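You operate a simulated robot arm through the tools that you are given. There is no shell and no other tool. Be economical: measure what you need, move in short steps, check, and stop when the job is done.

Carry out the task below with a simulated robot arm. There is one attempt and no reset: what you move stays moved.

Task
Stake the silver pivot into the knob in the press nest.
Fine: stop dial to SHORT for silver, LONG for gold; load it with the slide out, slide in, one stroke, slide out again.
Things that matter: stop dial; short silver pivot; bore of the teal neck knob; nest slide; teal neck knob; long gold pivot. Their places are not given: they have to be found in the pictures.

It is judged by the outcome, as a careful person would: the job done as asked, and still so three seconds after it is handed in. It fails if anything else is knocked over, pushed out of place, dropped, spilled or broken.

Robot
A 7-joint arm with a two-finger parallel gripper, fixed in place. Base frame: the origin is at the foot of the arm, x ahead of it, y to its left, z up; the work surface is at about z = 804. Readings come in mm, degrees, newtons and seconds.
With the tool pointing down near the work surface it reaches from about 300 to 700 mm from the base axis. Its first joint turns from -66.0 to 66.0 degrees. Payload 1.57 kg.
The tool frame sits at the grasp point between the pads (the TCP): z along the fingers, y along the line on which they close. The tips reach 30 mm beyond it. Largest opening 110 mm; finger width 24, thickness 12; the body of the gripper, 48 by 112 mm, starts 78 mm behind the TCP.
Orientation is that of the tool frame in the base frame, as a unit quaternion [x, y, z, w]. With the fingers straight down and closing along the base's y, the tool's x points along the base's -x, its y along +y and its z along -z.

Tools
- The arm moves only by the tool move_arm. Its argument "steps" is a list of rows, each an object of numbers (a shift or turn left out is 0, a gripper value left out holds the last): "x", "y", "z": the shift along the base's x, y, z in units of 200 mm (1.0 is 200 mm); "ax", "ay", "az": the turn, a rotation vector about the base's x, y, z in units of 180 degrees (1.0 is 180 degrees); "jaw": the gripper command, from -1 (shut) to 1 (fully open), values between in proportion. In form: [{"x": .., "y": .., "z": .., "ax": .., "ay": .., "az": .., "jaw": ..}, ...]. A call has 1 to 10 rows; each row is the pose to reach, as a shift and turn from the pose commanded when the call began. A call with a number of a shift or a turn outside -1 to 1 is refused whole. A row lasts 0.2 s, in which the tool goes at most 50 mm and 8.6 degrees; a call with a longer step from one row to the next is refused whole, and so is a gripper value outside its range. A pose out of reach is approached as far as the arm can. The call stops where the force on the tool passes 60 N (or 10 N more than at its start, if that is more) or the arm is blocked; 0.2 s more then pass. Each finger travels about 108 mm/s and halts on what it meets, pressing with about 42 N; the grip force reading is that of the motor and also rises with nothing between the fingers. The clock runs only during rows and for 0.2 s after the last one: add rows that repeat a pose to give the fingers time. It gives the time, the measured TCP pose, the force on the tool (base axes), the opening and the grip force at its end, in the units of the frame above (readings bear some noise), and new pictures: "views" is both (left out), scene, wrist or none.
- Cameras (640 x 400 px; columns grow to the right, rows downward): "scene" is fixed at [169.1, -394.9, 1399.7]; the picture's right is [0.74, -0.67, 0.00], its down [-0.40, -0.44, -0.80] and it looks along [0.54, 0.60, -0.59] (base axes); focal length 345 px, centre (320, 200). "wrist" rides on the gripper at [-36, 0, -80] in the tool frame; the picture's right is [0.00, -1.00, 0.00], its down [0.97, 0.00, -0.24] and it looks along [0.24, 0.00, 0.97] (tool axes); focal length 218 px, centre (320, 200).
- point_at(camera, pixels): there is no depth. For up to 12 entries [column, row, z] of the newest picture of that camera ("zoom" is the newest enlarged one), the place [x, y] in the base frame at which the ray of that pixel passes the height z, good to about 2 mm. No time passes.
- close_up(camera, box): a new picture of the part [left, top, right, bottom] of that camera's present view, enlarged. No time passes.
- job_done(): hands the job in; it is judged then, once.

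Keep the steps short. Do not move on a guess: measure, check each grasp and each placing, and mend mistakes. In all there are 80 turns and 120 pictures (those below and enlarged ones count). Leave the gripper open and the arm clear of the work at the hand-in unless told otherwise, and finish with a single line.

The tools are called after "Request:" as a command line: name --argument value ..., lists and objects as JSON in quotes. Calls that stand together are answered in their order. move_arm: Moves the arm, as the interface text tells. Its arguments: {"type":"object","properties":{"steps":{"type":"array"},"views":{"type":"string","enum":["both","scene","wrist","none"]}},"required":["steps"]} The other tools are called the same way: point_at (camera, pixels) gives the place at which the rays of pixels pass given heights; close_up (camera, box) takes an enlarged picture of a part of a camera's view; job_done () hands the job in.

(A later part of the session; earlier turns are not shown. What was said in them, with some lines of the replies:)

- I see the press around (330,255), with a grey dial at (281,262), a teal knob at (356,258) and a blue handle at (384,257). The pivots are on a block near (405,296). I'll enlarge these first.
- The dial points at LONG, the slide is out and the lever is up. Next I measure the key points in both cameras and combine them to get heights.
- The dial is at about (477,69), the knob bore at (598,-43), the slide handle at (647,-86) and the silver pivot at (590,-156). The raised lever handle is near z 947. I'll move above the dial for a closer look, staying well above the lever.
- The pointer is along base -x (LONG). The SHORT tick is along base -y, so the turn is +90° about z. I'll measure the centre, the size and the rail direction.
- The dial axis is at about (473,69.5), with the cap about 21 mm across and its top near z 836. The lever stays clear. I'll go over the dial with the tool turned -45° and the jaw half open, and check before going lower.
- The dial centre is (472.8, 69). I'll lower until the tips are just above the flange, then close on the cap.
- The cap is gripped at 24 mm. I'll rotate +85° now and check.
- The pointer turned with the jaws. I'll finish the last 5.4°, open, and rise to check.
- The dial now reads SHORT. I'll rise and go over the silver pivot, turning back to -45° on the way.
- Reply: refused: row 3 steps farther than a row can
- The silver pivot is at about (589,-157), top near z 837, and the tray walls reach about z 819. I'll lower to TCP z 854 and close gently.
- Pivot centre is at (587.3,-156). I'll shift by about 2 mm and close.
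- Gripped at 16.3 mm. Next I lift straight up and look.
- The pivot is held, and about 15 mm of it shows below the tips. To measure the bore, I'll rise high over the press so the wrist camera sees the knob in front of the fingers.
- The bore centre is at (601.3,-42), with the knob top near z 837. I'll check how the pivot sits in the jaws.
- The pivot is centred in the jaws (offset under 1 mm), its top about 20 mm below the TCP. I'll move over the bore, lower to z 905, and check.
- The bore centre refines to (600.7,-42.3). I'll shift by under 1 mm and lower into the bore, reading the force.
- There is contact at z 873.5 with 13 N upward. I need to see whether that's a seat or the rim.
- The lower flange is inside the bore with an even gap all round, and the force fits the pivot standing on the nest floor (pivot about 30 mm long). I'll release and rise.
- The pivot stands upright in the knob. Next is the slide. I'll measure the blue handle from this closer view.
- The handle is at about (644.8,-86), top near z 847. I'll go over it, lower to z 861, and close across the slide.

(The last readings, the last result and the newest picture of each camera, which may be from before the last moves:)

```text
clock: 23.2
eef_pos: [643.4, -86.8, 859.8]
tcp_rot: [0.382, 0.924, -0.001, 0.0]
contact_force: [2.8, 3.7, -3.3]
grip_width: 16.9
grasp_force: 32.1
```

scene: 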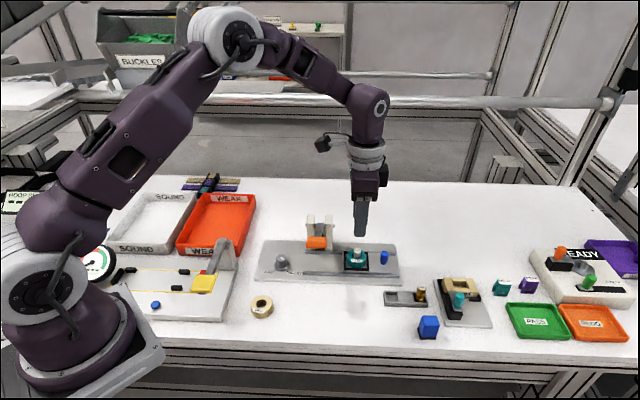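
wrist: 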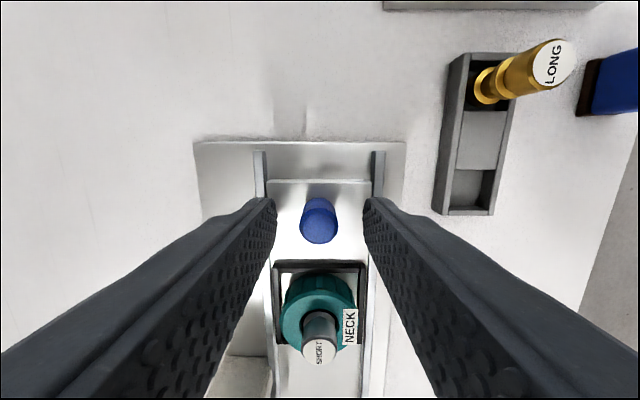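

The handle is gripped at 16.9 mm. I'll push the slide slowly toward the press along (-0.71,+0.71).

Request:
move_arm --steps '[{"x": -0.01, "y": 0.01}, {"x": -0.03, "y": 0.03}, {"x": -0.05, "y": 0.05}, {"x": -0.07, "y": 0.07}, {"x": -0.09, "y": 0.09}, {"x": -0.11, "y": 0.11}, {"x": -0.13, "y": 0.13}, {"x": -0.15, "y": 0.15}, {"x": -0.17, "y": 0.17}, {"x": -0.18, "y": 0.18}]' --views "both"

Request:
close_up --camera "scene" --box '[300, 215, 396, 275]'

```text
clock: 25.4
eef_pos: [609.4, -49.0, 860.5]
tcp_rot: [0.383, 0.924, 0.0, 0.0]
contact_force: [5.0, 5.7, 1.4]
grip_width: 16.9
grasp_force: 31.3
```

scene: 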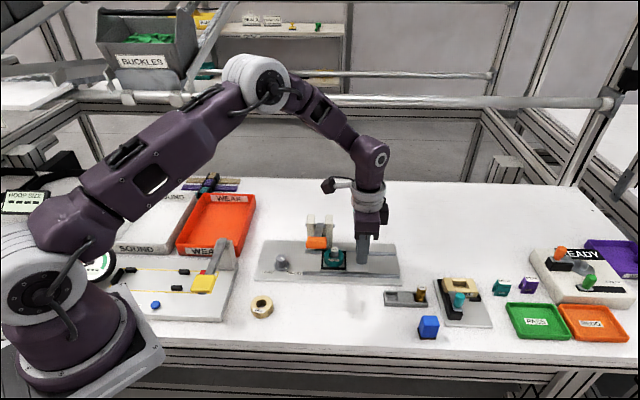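
wrist: 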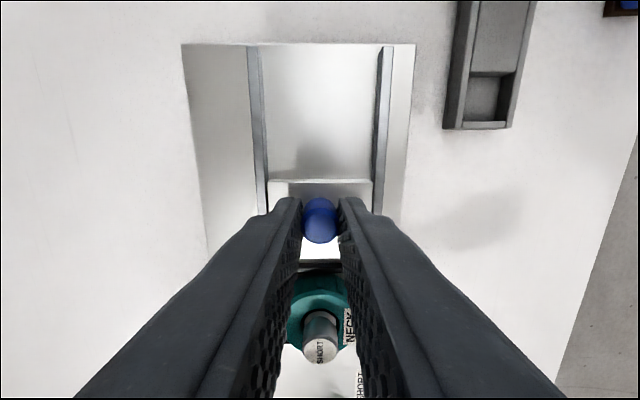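

```text
6.67 times, centred on (348, 245) of scene
```

zoom: 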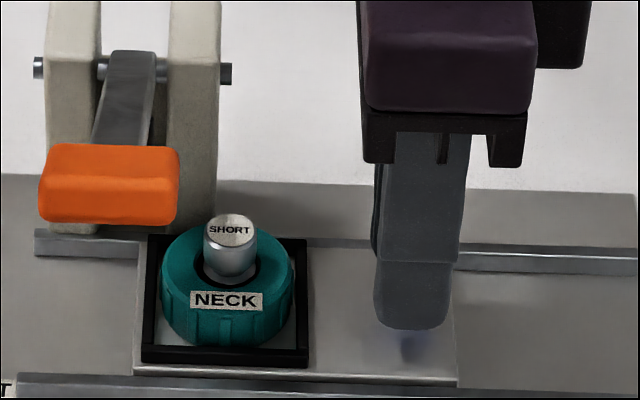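

The slide moved about 50 mm with the pivot upright. I'll continue toward the stop.

Request:
move_arm --steps '[{"x": -0.01, "y": 0.01}, {"x": -0.025, "y": 0.025}, {"x": -0.04, "y": 0.04}, {"x": -0.055, "y": 0.055}, {"x": -0.07, "y": 0.07}, {"x": -0.08, "y": 0.08}, {"x": -0.09, "y": 0.09}]' --views "wrist"

Request:
close_up --camera "scene" --box '[280, 215, 376, 275]'

```text
clock: 27.0
eef_pos: [590.2, -32.8, 861.4]
tcp_rot: [0.383, 0.924, 0.001, 0.0]
contact_force: [7.0, 6.6, -1.6]
grip_width: 16.8
grasp_force: 32.3
```

wrist: 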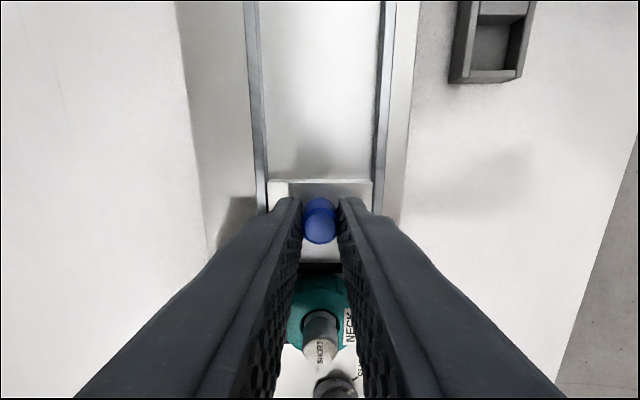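

```text
6.67 times, centred on (328, 245) of scene
```

zoom: 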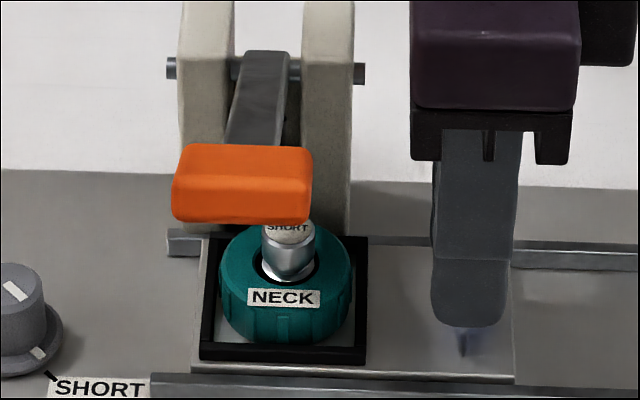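

Only a few mm seem to remain. I'll use small steps to find the stop.

Request:
move_arm --steps '[{"x": -0.007, "y": 0.007}, {"x": -0.014, "y": 0.014}, {"x": -0.021, "y": 0.021}, {"x": -0.021, "y": 0.021}]' --views "none"

```text
clock: 28.0
eef_pos: [586.5, -28.0, 859.1]
tcp_rot: [0.383, 0.924, 0.001, 0.0]
contact_force: [6.6, 6.1, 0.0]
grip_width: 16.8
grasp_force: 31.9
```

No stop yet. I'll check the alignment.

Request:
close_up --camera "scene" --box '[280, 215, 376, 275]'

Request:
move_arm --steps '[{"x": -0.007, "y": 0.007}, {"x": -0.014, "y": 0.014}, {"x": -0.014, "y": 0.014}]' --views "none"

```text
6.67 times, centred on (328, 245) of scene
```

zoom: 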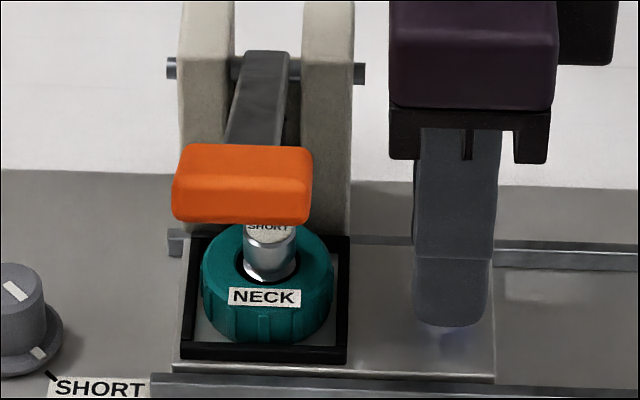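

```text
clock: 28.8
eef_pos: [582.6, -25.8, 858.9]
tcp_rot: [0.383, 0.924, -0.001, 0.001]
contact_force: [12.8, 0.1, -5.8]
grip_width: 16.9
grasp_force: 31.8
```

The reaction now opposes the push (+6,-6 N). I'll nudge slightly more to confirm the stop.

Request:
move_arm --steps '[{"x": -0.007, "y": 0.007}, {"x": -0.014, "y": 0.014}, {"x": -0.014, "y": 0.014}]' --views "wrist"

Request:
close_up --camera "scene" --box '[280, 215, 376, 275]'

```text
clock: 29.6
eef_pos: [582.2, -22.9, 859.2]
tcp_rot: [0.382, 0.924, -0.002, 0.001]
contact_force: [17.6, -8.3, 4.6]
grip_width: 16.9
grasp_force: 32.0
```

wrist: 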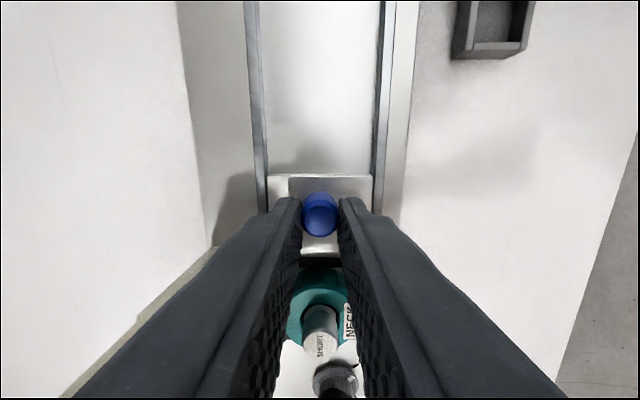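

```text
6.67 times, centred on (328, 245) of scene
```

zoom: 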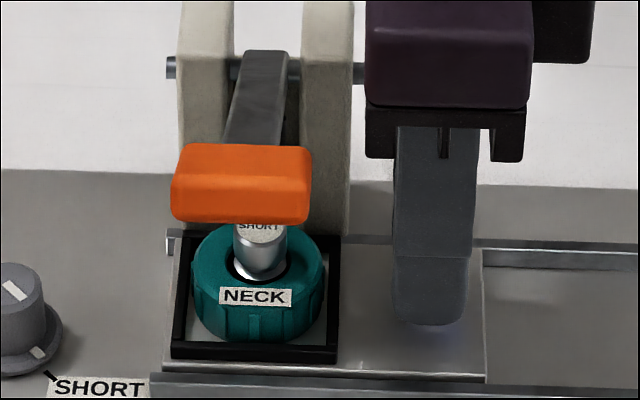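

The slide is against its stop: the axial reaction rose to about 18 N and it lines up with the rail ends. I'll open and rise clear.

Request:
move_arm --steps '[{"jaw": -0.5}, {"jaw": -0.3}, {"jaw": -0.3}, {"z": 0.15}, {"z": 0.38}, {"z": 0.6}, {"z": 0.85, "x": 0.05, "y": -0.05}, {"z": 1.0, "x": 0.1, "y": -0.1}]' --views "both"

Request:
close_up --camera "scene" --box '[272, 205, 384, 275]'

```text
refused: row 7 steps farther than a row can; nothing moved
```

```text
5.71 times, centred on (328, 240) of scene
```

zoom: 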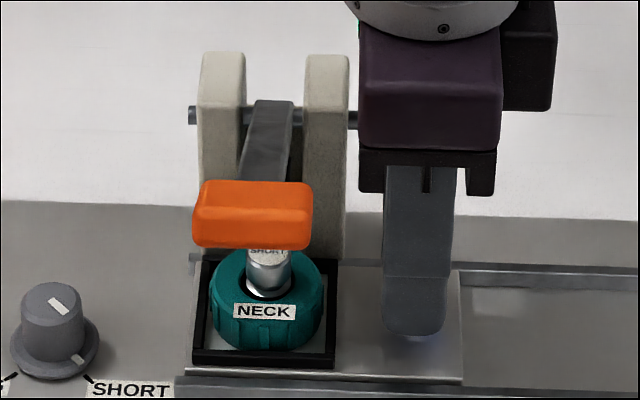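

Request:
move_arm --steps '[{"jaw": -0.5}, {"jaw": -0.3}, {"jaw": -0.3}, {"z": 0.15}, {"z": 0.38}, {"z": 0.6}, {"z": 0.82}, {"z": 1.0}, {"z": 1.0}]' --views "both"

Request:
close_up --camera "scene" --box '[272, 205, 384, 275]'

```text
clock: 31.6
eef_pos: [579.7, -21.7, 1059.7]
tcp_rot: [0.383, 0.924, 0.0, 0.0]
contact_force: [-0.3, 0.2, 0.5]
grip_width: 38.5
grasp_force: 0.0
```

scene: 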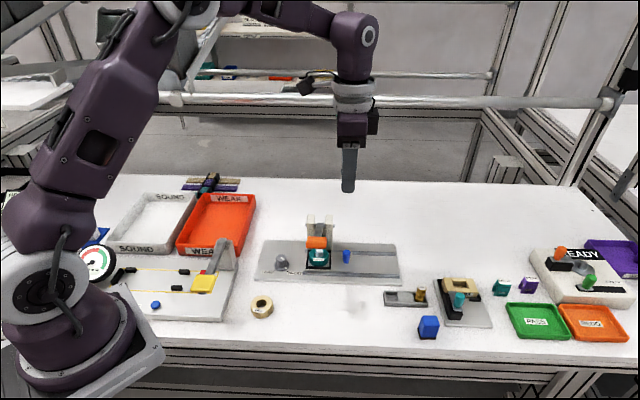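
wrist: 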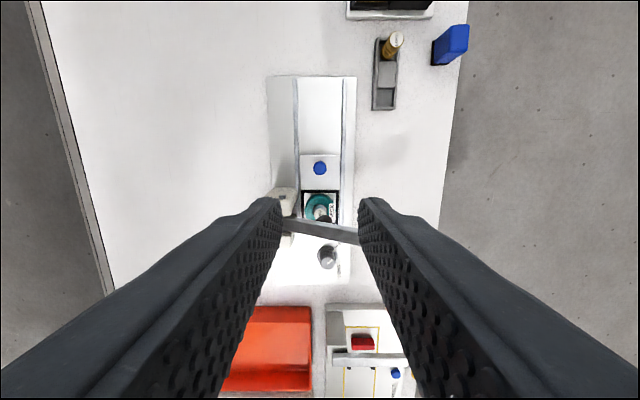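

```text
5.71 times, centred on (328, 240) of scene
```

zoom: 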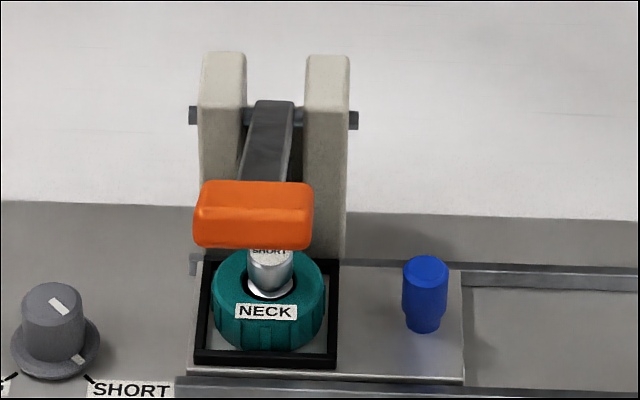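

I'll measure where the knob and handle ended up and the lever line.

Request:
close_up --camera "wrist" --box '[272, 150, 368, 210]'

Request:
point_at --camera "scene" --pixels '[[348, 254, 847], [313.5, 228, 890], [313, 221, 890]]'

```text
6.67 times, centred on (320, 180) of wrist
```

zoom: 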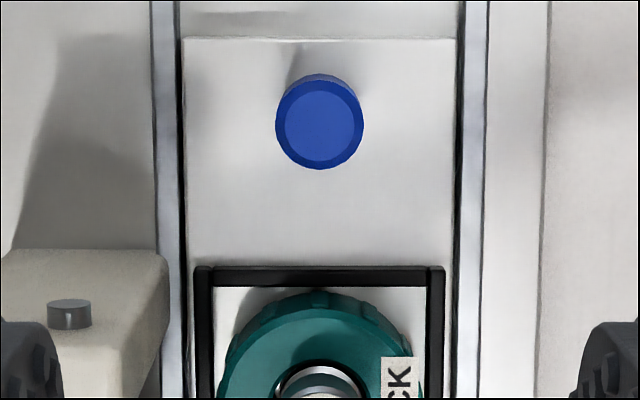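

```text
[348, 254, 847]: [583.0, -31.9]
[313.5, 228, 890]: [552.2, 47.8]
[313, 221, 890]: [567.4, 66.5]
```

Request:
point_at --camera "zoom" --pixels '[[320, 124, 847], [320, 295, 837], [70, 303, 895], [185, 40, 822], [195, 267, 827]]'

Request:
close_up --camera "wrist" --box '[256, 180, 384, 260]'

```text
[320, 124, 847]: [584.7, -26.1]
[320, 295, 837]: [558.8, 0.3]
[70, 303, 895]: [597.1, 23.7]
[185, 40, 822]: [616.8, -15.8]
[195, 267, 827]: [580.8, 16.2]
```

```text
5.00 times, centred on (320, 220) of wrist
```

zoom: 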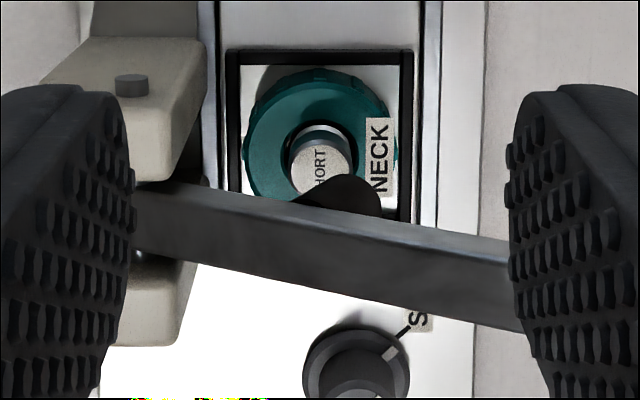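

The ram lines up with the pivot (pivot u≈370, lever u≈372). Next I'll close the fingers and move high beside the orange lever handle to measure it.

Request:
move_arm --steps '[{"x": -0.1, "z": 0.1, "jaw": -0.6}, {"x": -0.3, "z": 0.1, "jaw": -1}, {"x": -0.5, "z": 0.1, "y": 0.05}, {"x": -0.61, "z": 0.1, "y": 0.05}, {"x": -0.61, "z": 0.1, "y": 0.05}]' --views "wrist"

Request:
close_up --camera "wrist" --box '[240, 70, 400, 170]'

Request:
close_up --camera "scene" --box '[288, 215, 352, 255]'

```text
clock: 32.8
eef_pos: [457.9, -11.6, 1080.4]
tcp_rot: [0.383, 0.924, -0.001, -0.001]
contact_force: [0.6, 0.1, 0.3]
grip_width: 0.0
grasp_force: 20.9
```

wrist: 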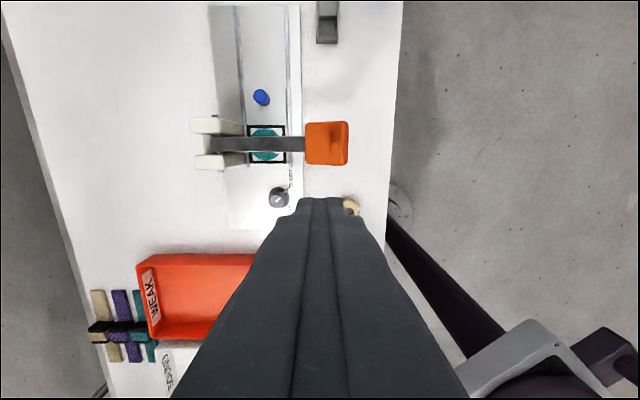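

```text
4.00 times, centred on (320, 120) of wrist
```

zoom: 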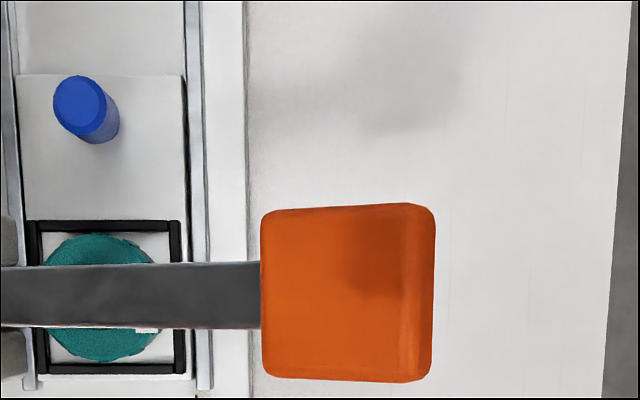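

```text
10.00 times, centred on (320, 235) of scene
```

zoom: 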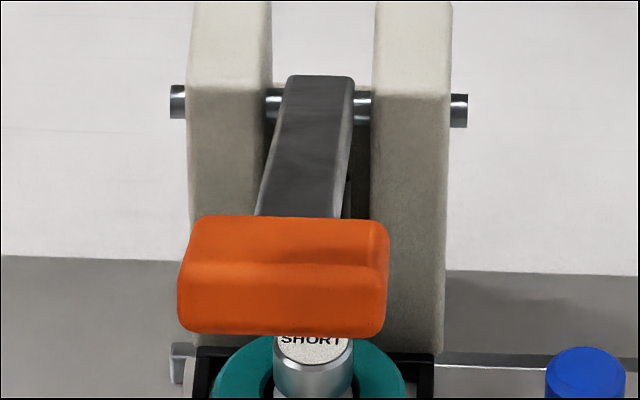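

Request:
point_at --camera "wrist" --pixels '[[325, 143, 950], [325, 143, 960], [325, 143, 970], [305, 143, 950], [348, 143, 950], [325, 122, 950], [325, 164, 950], [265, 144, 854], [225, 144, 900]]'

Request:
point_at --camera "zoom" --pixels '[[288, 243, 940], [288, 243, 950], [288, 243, 960], [288, 243, 970], [280, 300, 940], [318, 105, 890], [318, 105, 900]]'

```text
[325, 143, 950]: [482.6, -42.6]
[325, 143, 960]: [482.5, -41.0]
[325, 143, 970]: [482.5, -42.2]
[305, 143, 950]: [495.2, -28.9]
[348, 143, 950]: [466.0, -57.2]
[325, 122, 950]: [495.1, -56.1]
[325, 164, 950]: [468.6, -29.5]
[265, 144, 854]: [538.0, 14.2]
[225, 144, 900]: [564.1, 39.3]
```

```text
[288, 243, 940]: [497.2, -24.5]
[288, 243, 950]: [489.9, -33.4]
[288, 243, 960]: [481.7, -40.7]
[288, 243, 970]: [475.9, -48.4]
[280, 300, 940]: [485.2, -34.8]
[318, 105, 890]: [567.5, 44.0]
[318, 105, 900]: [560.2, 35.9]
```

The handle top centre is at (482,-41.5, about 960), with the lever axle near (565,41,893). The lever should swing down about 28°. I'll go above the handle with closed fingers and touch down.

Request:
move_arm --steps '[{"x": 0.06, "y": -0.075}, {"x": 0.12, "y": -0.15, "z": -0.15}, {"x": 0.12, "y": -0.15, "z": -0.35}, {"x": 0.12, "y": -0.15, "z": -0.43}, {"x": 0.12, "y": -0.15, "z": -0.46}]' --views "both"

Request:
close_up --camera "scene" --box '[272, 205, 368, 265]'

```text
clock: 34.0
eef_pos: [481.3, -42.5, 987.6]
tcp_rot: [0.382, 0.924, -0.001, 0.0]
contact_force: [-0.2, -0.4, 2.1]
grip_width: 0.0
grasp_force: 21.6
```

scene: 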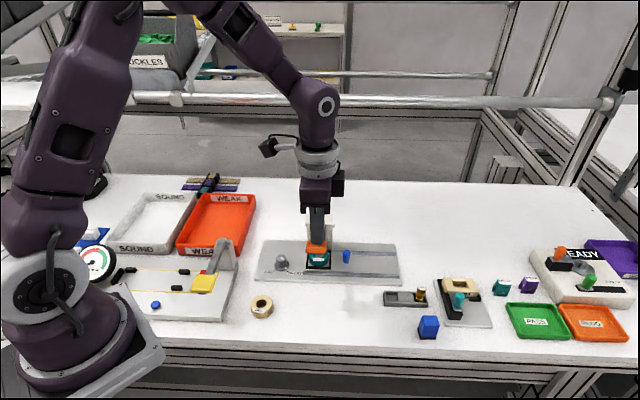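
wrist: 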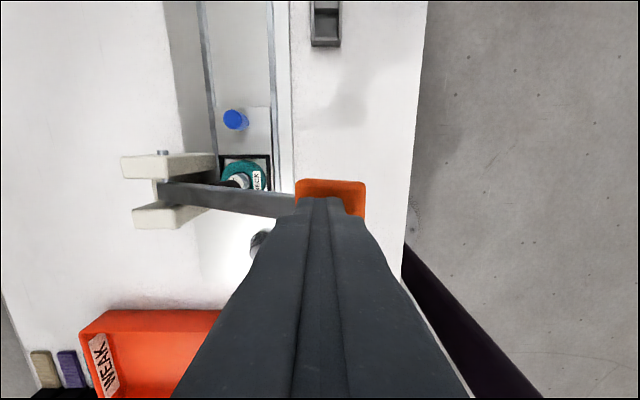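

```text
6.67 times, centred on (320, 235) of scene
```

zoom: 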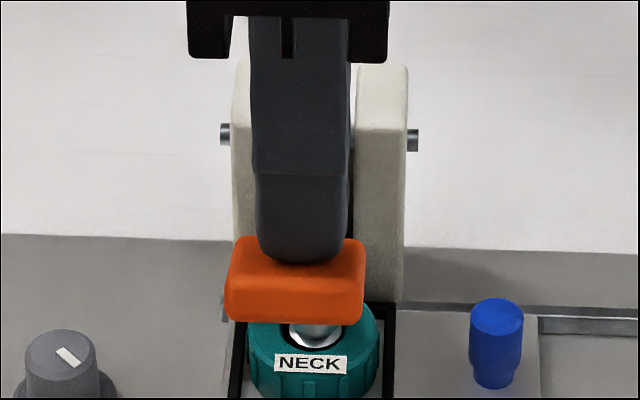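

The tips are on the handle with 2 N. I'll press down in short steps, drifting outward along the arc.

Request:
move_arm --steps '[{"z": -0.04, "x": -0.008, "y": -0.008}, {"z": -0.08, "x": -0.015, "y": -0.015}, {"z": -0.12, "x": -0.02, "y": -0.02}, {"z": -0.16, "x": -0.025, "y": -0.025}]' --views "wrist"

Request:
close_up --camera "scene" --box '[272, 205, 368, 265]'

```text
clock: 35.0
eef_pos: [478.2, -48.4, 956.0]
tcp_rot: [0.383, 0.924, 0.0, -0.001]
contact_force: [-0.6, -2.3, 3.4]
grip_width: 0.0
grasp_force: 21.5
```

wrist: 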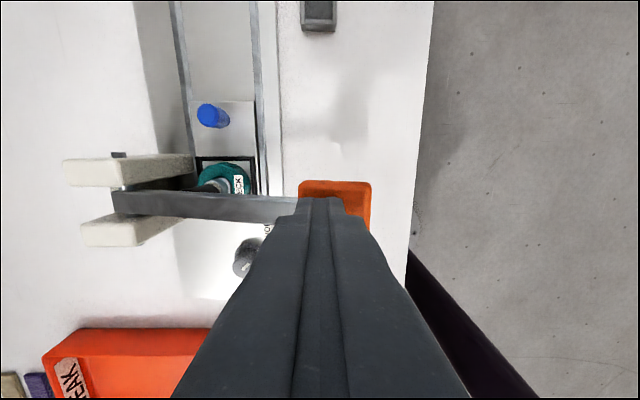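

```text
6.67 times, centred on (320, 235) of scene
```

zoom: 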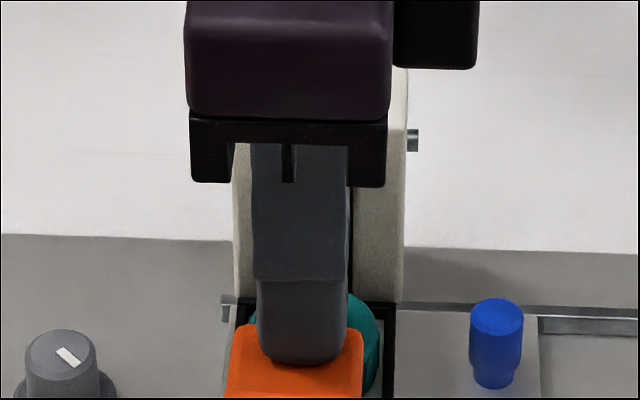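

The handle follows at about 3 N. I'll continue down.

Request:
move_arm --steps '[{"z": -0.04, "x": -0.005, "y": -0.005}, {"z": -0.08, "x": -0.008, "y": -0.008}, {"z": -0.11, "x": -0.01, "y": -0.01}, {"z": -0.14, "x": -0.01, "y": -0.01}]' --views "none"

```text
clock: 36.0
eef_pos: [476.0, -49.8, 928.2]
tcp_rot: [0.383, 0.924, 0.0, 0.001]
contact_force: [-1.8, -3.4, 4.1]
grip_width: 0.0
grasp_force: 21.0
```

Request:
move_arm --steps '[{"z": -0.03}, {"z": -0.06}, {"z": -0.09}, {"z": -0.1}]' --views "wrist"

Request:
close_up --camera "scene" --box '[272, 205, 368, 265]'

```text
clock: 36.6
eef_pos: [473.9, -50.7, 923.9]
tcp_rot: [0.383, 0.924, 0.001, 0.001]
contact_force: [-13.8, 2.7, 37.4]
grip_width: 0.0
grasp_force: 21.4
stopped in row 2: the force on the tool passed its limit (the readings are from after the stop); the commanded pose is now the measured one
```

wrist: 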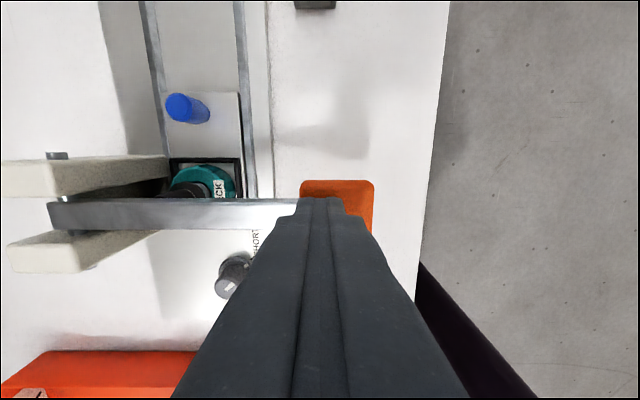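

```text
6.67 times, centred on (320, 235) of scene
```

zoom: 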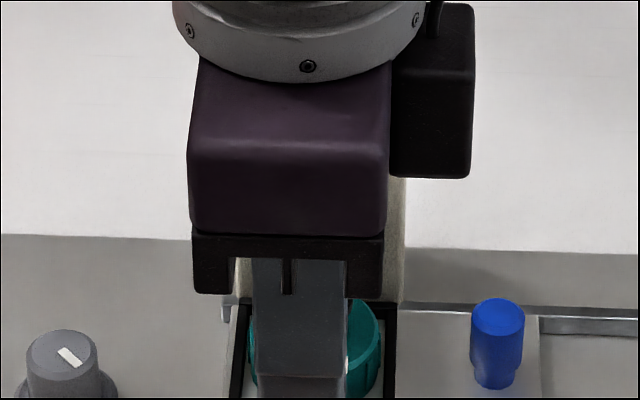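

The force limit tripped at z 924 with the lever about level. Without lifting, I'll press again to see whether that's the end stop.

Request:
move_arm --steps '[{"z": -0.015}, {"z": -0.03}, {"z": -0.045}, {"z": -0.06}]' --views "none"

```text
clock: 36.9
eef_pos: [475.3, -48.9, 923.0]
tcp_rot: [0.382, 0.924, 0.002, 0.001]
contact_force: [-11.2, 2.0, 34.0]
grip_width: 0.1
grasp_force: 21.8
stopped in row 1: the force on the tool passed its limit (the readings are from after the stop); the commanded pose is now the measured one
```

It's a solid stop at z 923. I'll rise slowly and see whether the lever returns.

Request:
move_arm --steps '[{"z": 0.05}, {"z": 0.12}, {"z": 0.2, "x": 0.01, "y": 0.01}, {"z": 0.3, "x": 0.02, "y": 0.02}, {"z": 0.4, "x": 0.02, "y": 0.02}, {"z": 0.6, "x": 0.02, "y": 0.02}, {"z": 0.7, "x": 0.02, "y": 0.02}]' --views "both"

Request:
close_up --camera "scene" --box '[272, 205, 368, 265]'

```text
clock: 38.5
eef_pos: [480.6, -46.7, 1061.2]
tcp_rot: [0.383, 0.924, 0.001, 0.001]
contact_force: [0.9, 0.1, -0.2]
grip_width: 0.1
grasp_force: 21.7
```

scene: 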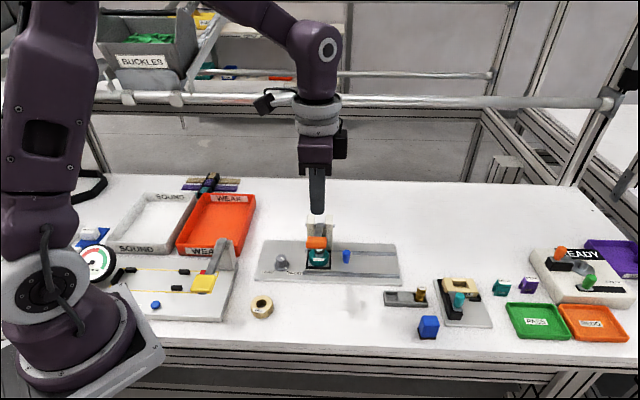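
wrist: 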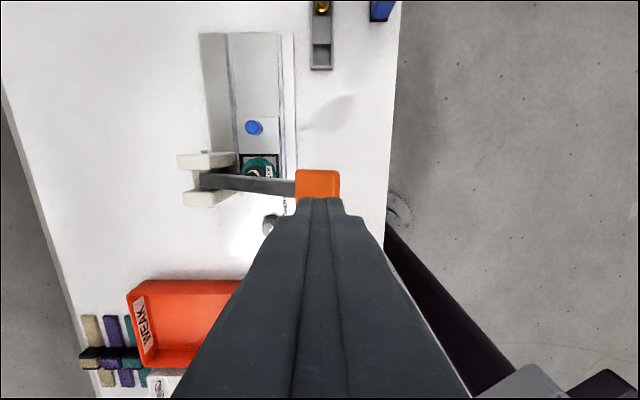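

```text
6.67 times, centred on (320, 235) of scene
```

zoom: 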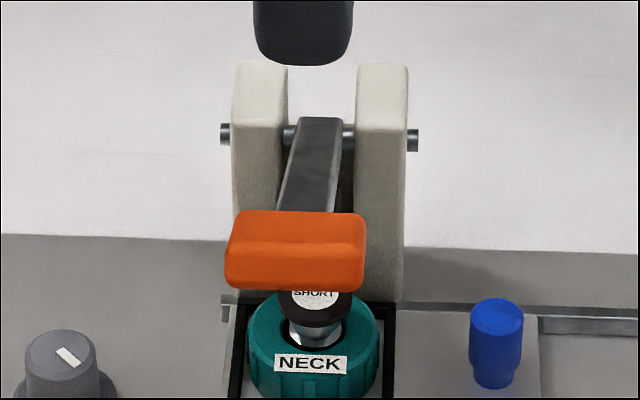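

The lever sprang back up on its own, and a dark collar is now visible on the pivot. Next I go back over the slide handle at (584,-27) to pull the slide out.

Request:
move_arm --steps '[{"x": 0.2, "y": 0.03, "jaw": -0.2}, {"x": 0.4, "y": 0.07}, {"x": 0.517, "y": 0.1}, {"x": 0.517, "y": 0.1, "z": -0.2}, {"x": 0.517, "y": 0.1, "z": -0.4}, {"x": 0.517, "y": 0.1, "z": -0.55}, {"x": 0.517, "y": 0.1, "z": -0.55}]' --views "wrist"

Request:
close_up --camera "wrist" --box '[256, 170, 384, 250]'

```text
clock: 40.1
eef_pos: [582.9, -25.5, 951.8]
tcp_rot: [0.383, 0.924, 0.001, 0.002]
contact_force: [0.2, 0.4, 1.1]
grip_width: 43.9
grasp_force: 0.1
```

wrist: 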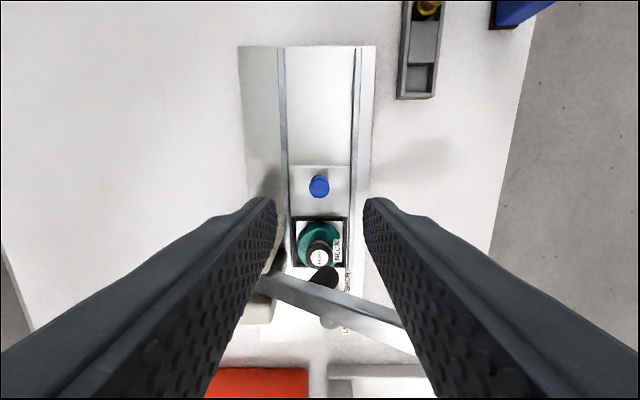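

```text
5.00 times, centred on (320, 210) of wrist
```

zoom: 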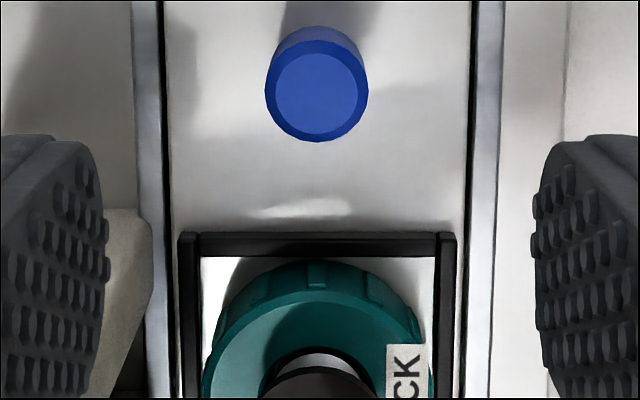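

Request:
point_at --camera "zoom" --pixels '[[317, 97, 847]]'

```text
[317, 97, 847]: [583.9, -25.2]
```

The handle is at (583.9,-25.2), under the tool within 1 mm. I'll lower to z 860 and grip.

Request:
move_arm --steps '[{"x": 0.004, "z": -0.2}, {"x": 0.004, "z": -0.37}, {"x": 0.004, "z": -0.458}, {"x": 0.004, "z": -0.458}, {"x": 0.004, "z": -0.458, "jaw": -0.5}, {"x": 0.004, "z": -0.458, "jaw": -0.8}, {"x": 0.004, "z": -0.458, "jaw": -0.8}]' --views "none"

```text
clock: 41.7
eef_pos: [584.1, -26.0, 860.1]
tcp_rot: [0.382, 0.924, 0.001, 0.002]
contact_force: [3.1, 1.8, -4.9]
grip_width: 16.8
grasp_force: 31.8
```

Gripped. I'll pull out slowly along (+0.71,-0.71).

Request:
move_arm --steps '[{"x": 0.01, "y": -0.01}, {"x": 0.03, "y": -0.03}, {"x": 0.055, "y": -0.055}, {"x": 0.08, "y": -0.08}, {"x": 0.105, "y": -0.105}, {"x": 0.13, "y": -0.13}, {"x": 0.155, "y": -0.155}, {"x": 0.18, "y": -0.18}, {"x": 0.2, "y": -0.2}, {"x": 0.22, "y": -0.22}]' --views "wrist"

Request:
close_up --camera "scene" --box '[300, 215, 396, 275]'

```text
clock: 43.9
eef_pos: [627.4, -69.5, 858.9]
tcp_rot: [0.383, 0.924, 0.001, 0.002]
contact_force: [0.0, -0.1, -4.5]
grip_width: 16.9
grasp_force: 32.1
```

wrist: 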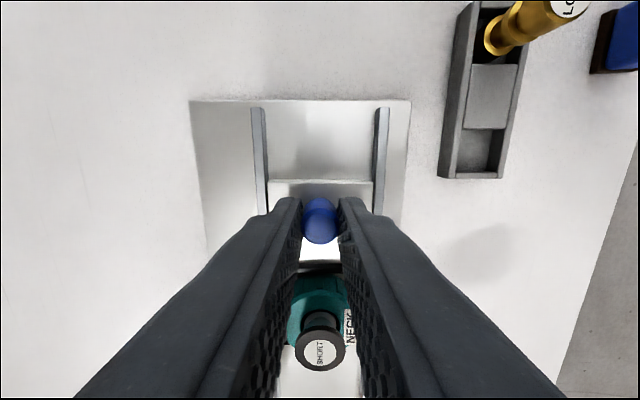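

```text
6.67 times, centred on (348, 245) of scene
```

zoom: 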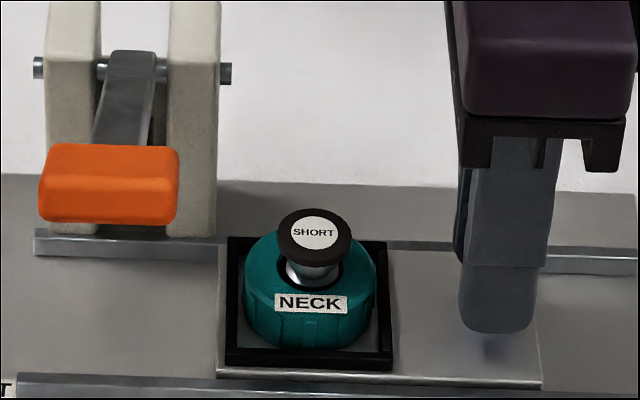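

The pivot now has a formed collar and moved with the knob. I'll pull the last ~24 mm to the original out position.

Request:
move_arm --steps '[{"x": 0.015, "y": -0.015}, {"x": 0.03, "y": -0.03}, {"x": 0.045, "y": -0.045}, {"x": 0.06, "y": -0.06}, {"x": 0.075, "y": -0.075}, {"x": 0.083, "y": -0.083}, {"x": 0.083, "y": -0.083}]' --views "none"

```text
clock: 45.5
eef_pos: [644.3, -86.0, 859.6]
tcp_rot: [0.382, 0.924, 0.002, 0.0]
contact_force: [-4.9, 3.8, -3.0]
grip_width: 16.7
grasp_force: 31.5
```

The slide is back at the starting position and a small reaction shows the outer stop. I'll release, rise and inspect.

Request:
move_arm --steps '[{"jaw": -0.5}, {"jaw": -0.2}, {"jaw": -0.2}, {"z": 0.15}, {"z": 0.35}, {"z": 0.58}, {"z": 0.8}, {"z": 0.8}]' --views "both"

Request:
close_up --camera "scene" --box '[250, 205, 410, 305]'

Request:
close_up --camera "scene" --box '[332, 235, 380, 265]'

```text
clock: 47.3
eef_pos: [643.1, -87.5, 1019.7]
tcp_rot: [0.383, 0.924, 0.001, 0.002]
contact_force: [-0.4, -0.2, 0.2]
grip_width: 44.3
grasp_force: 0.0
```

scene: 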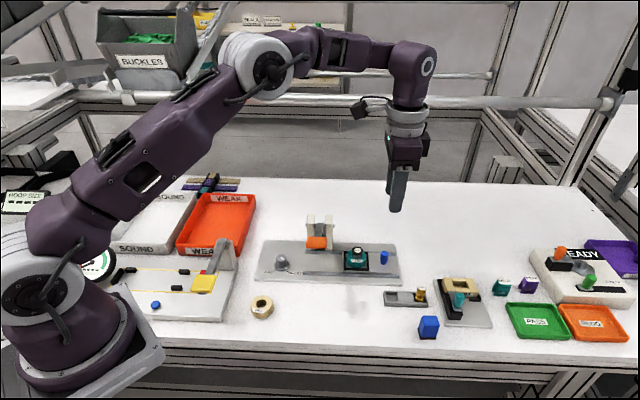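
wrist: 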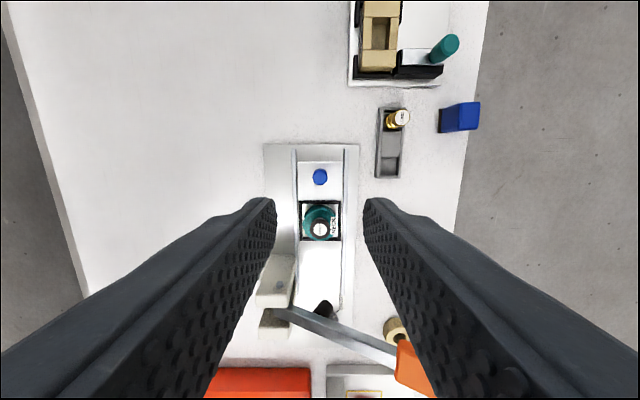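

```text
4.00 times, centred on (330, 255) of scene
```

zoom: 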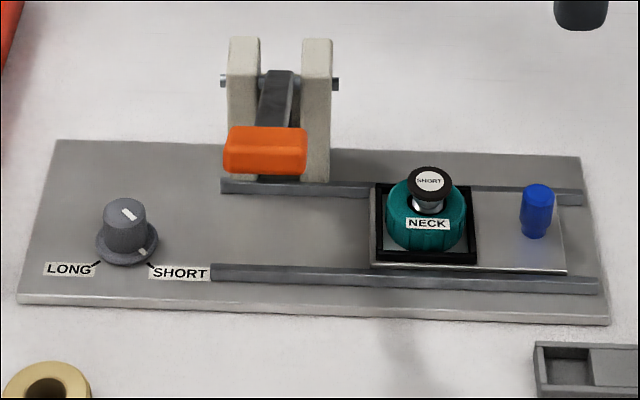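

```text
13.33 times, centred on (356, 250) of scene
```

zoom: 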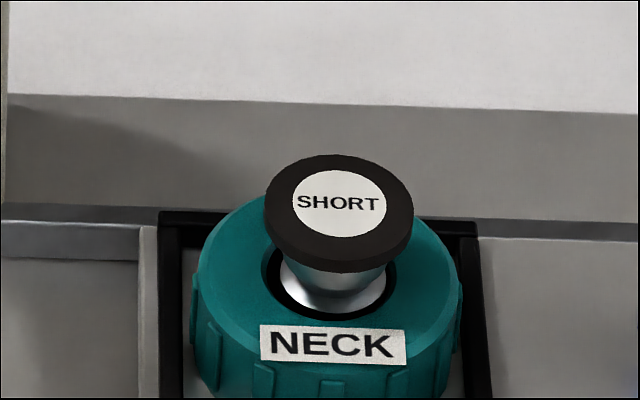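

The dial is at SHORT, the slide is out, the lever is up and the silver pivot is upright with its formed head. The gold pivot hasn't moved. I'll open the jaw fully up here, then hand in.

Request:
move_arm --steps '[{"z": 0.1, "jaw": 0.5}, {"z": 0.2, "jaw": 1}, {"z": 0.2, "jaw": 1}]' --views "scene"

```text
clock: 48.1
eef_pos: [643.5, -86.2, 1059.8]
tcp_rot: [0.382, 0.924, 0.002, 0.002]
contact_force: [0.1, -0.5, 0.9]
grip_width: 109.8
grasp_force: 0.1
```

scene: 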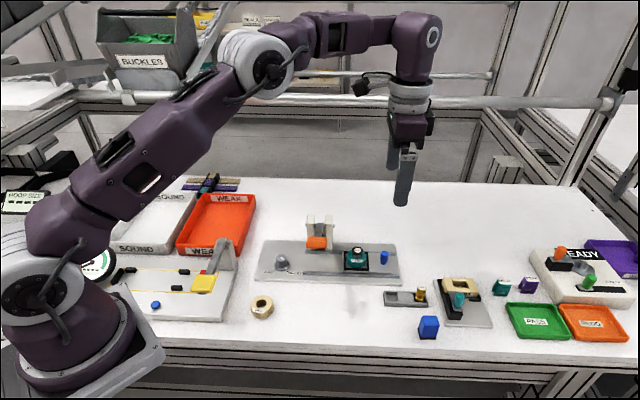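

Everything is in place and the arm is clear, so I'm handing in.

Request:
job_done

```text
The job is handed in.
```

The silver pivot is staked in the teal knob in one stroke with the dial at SHORT, the slide is out again, and the gripper is open and clear.
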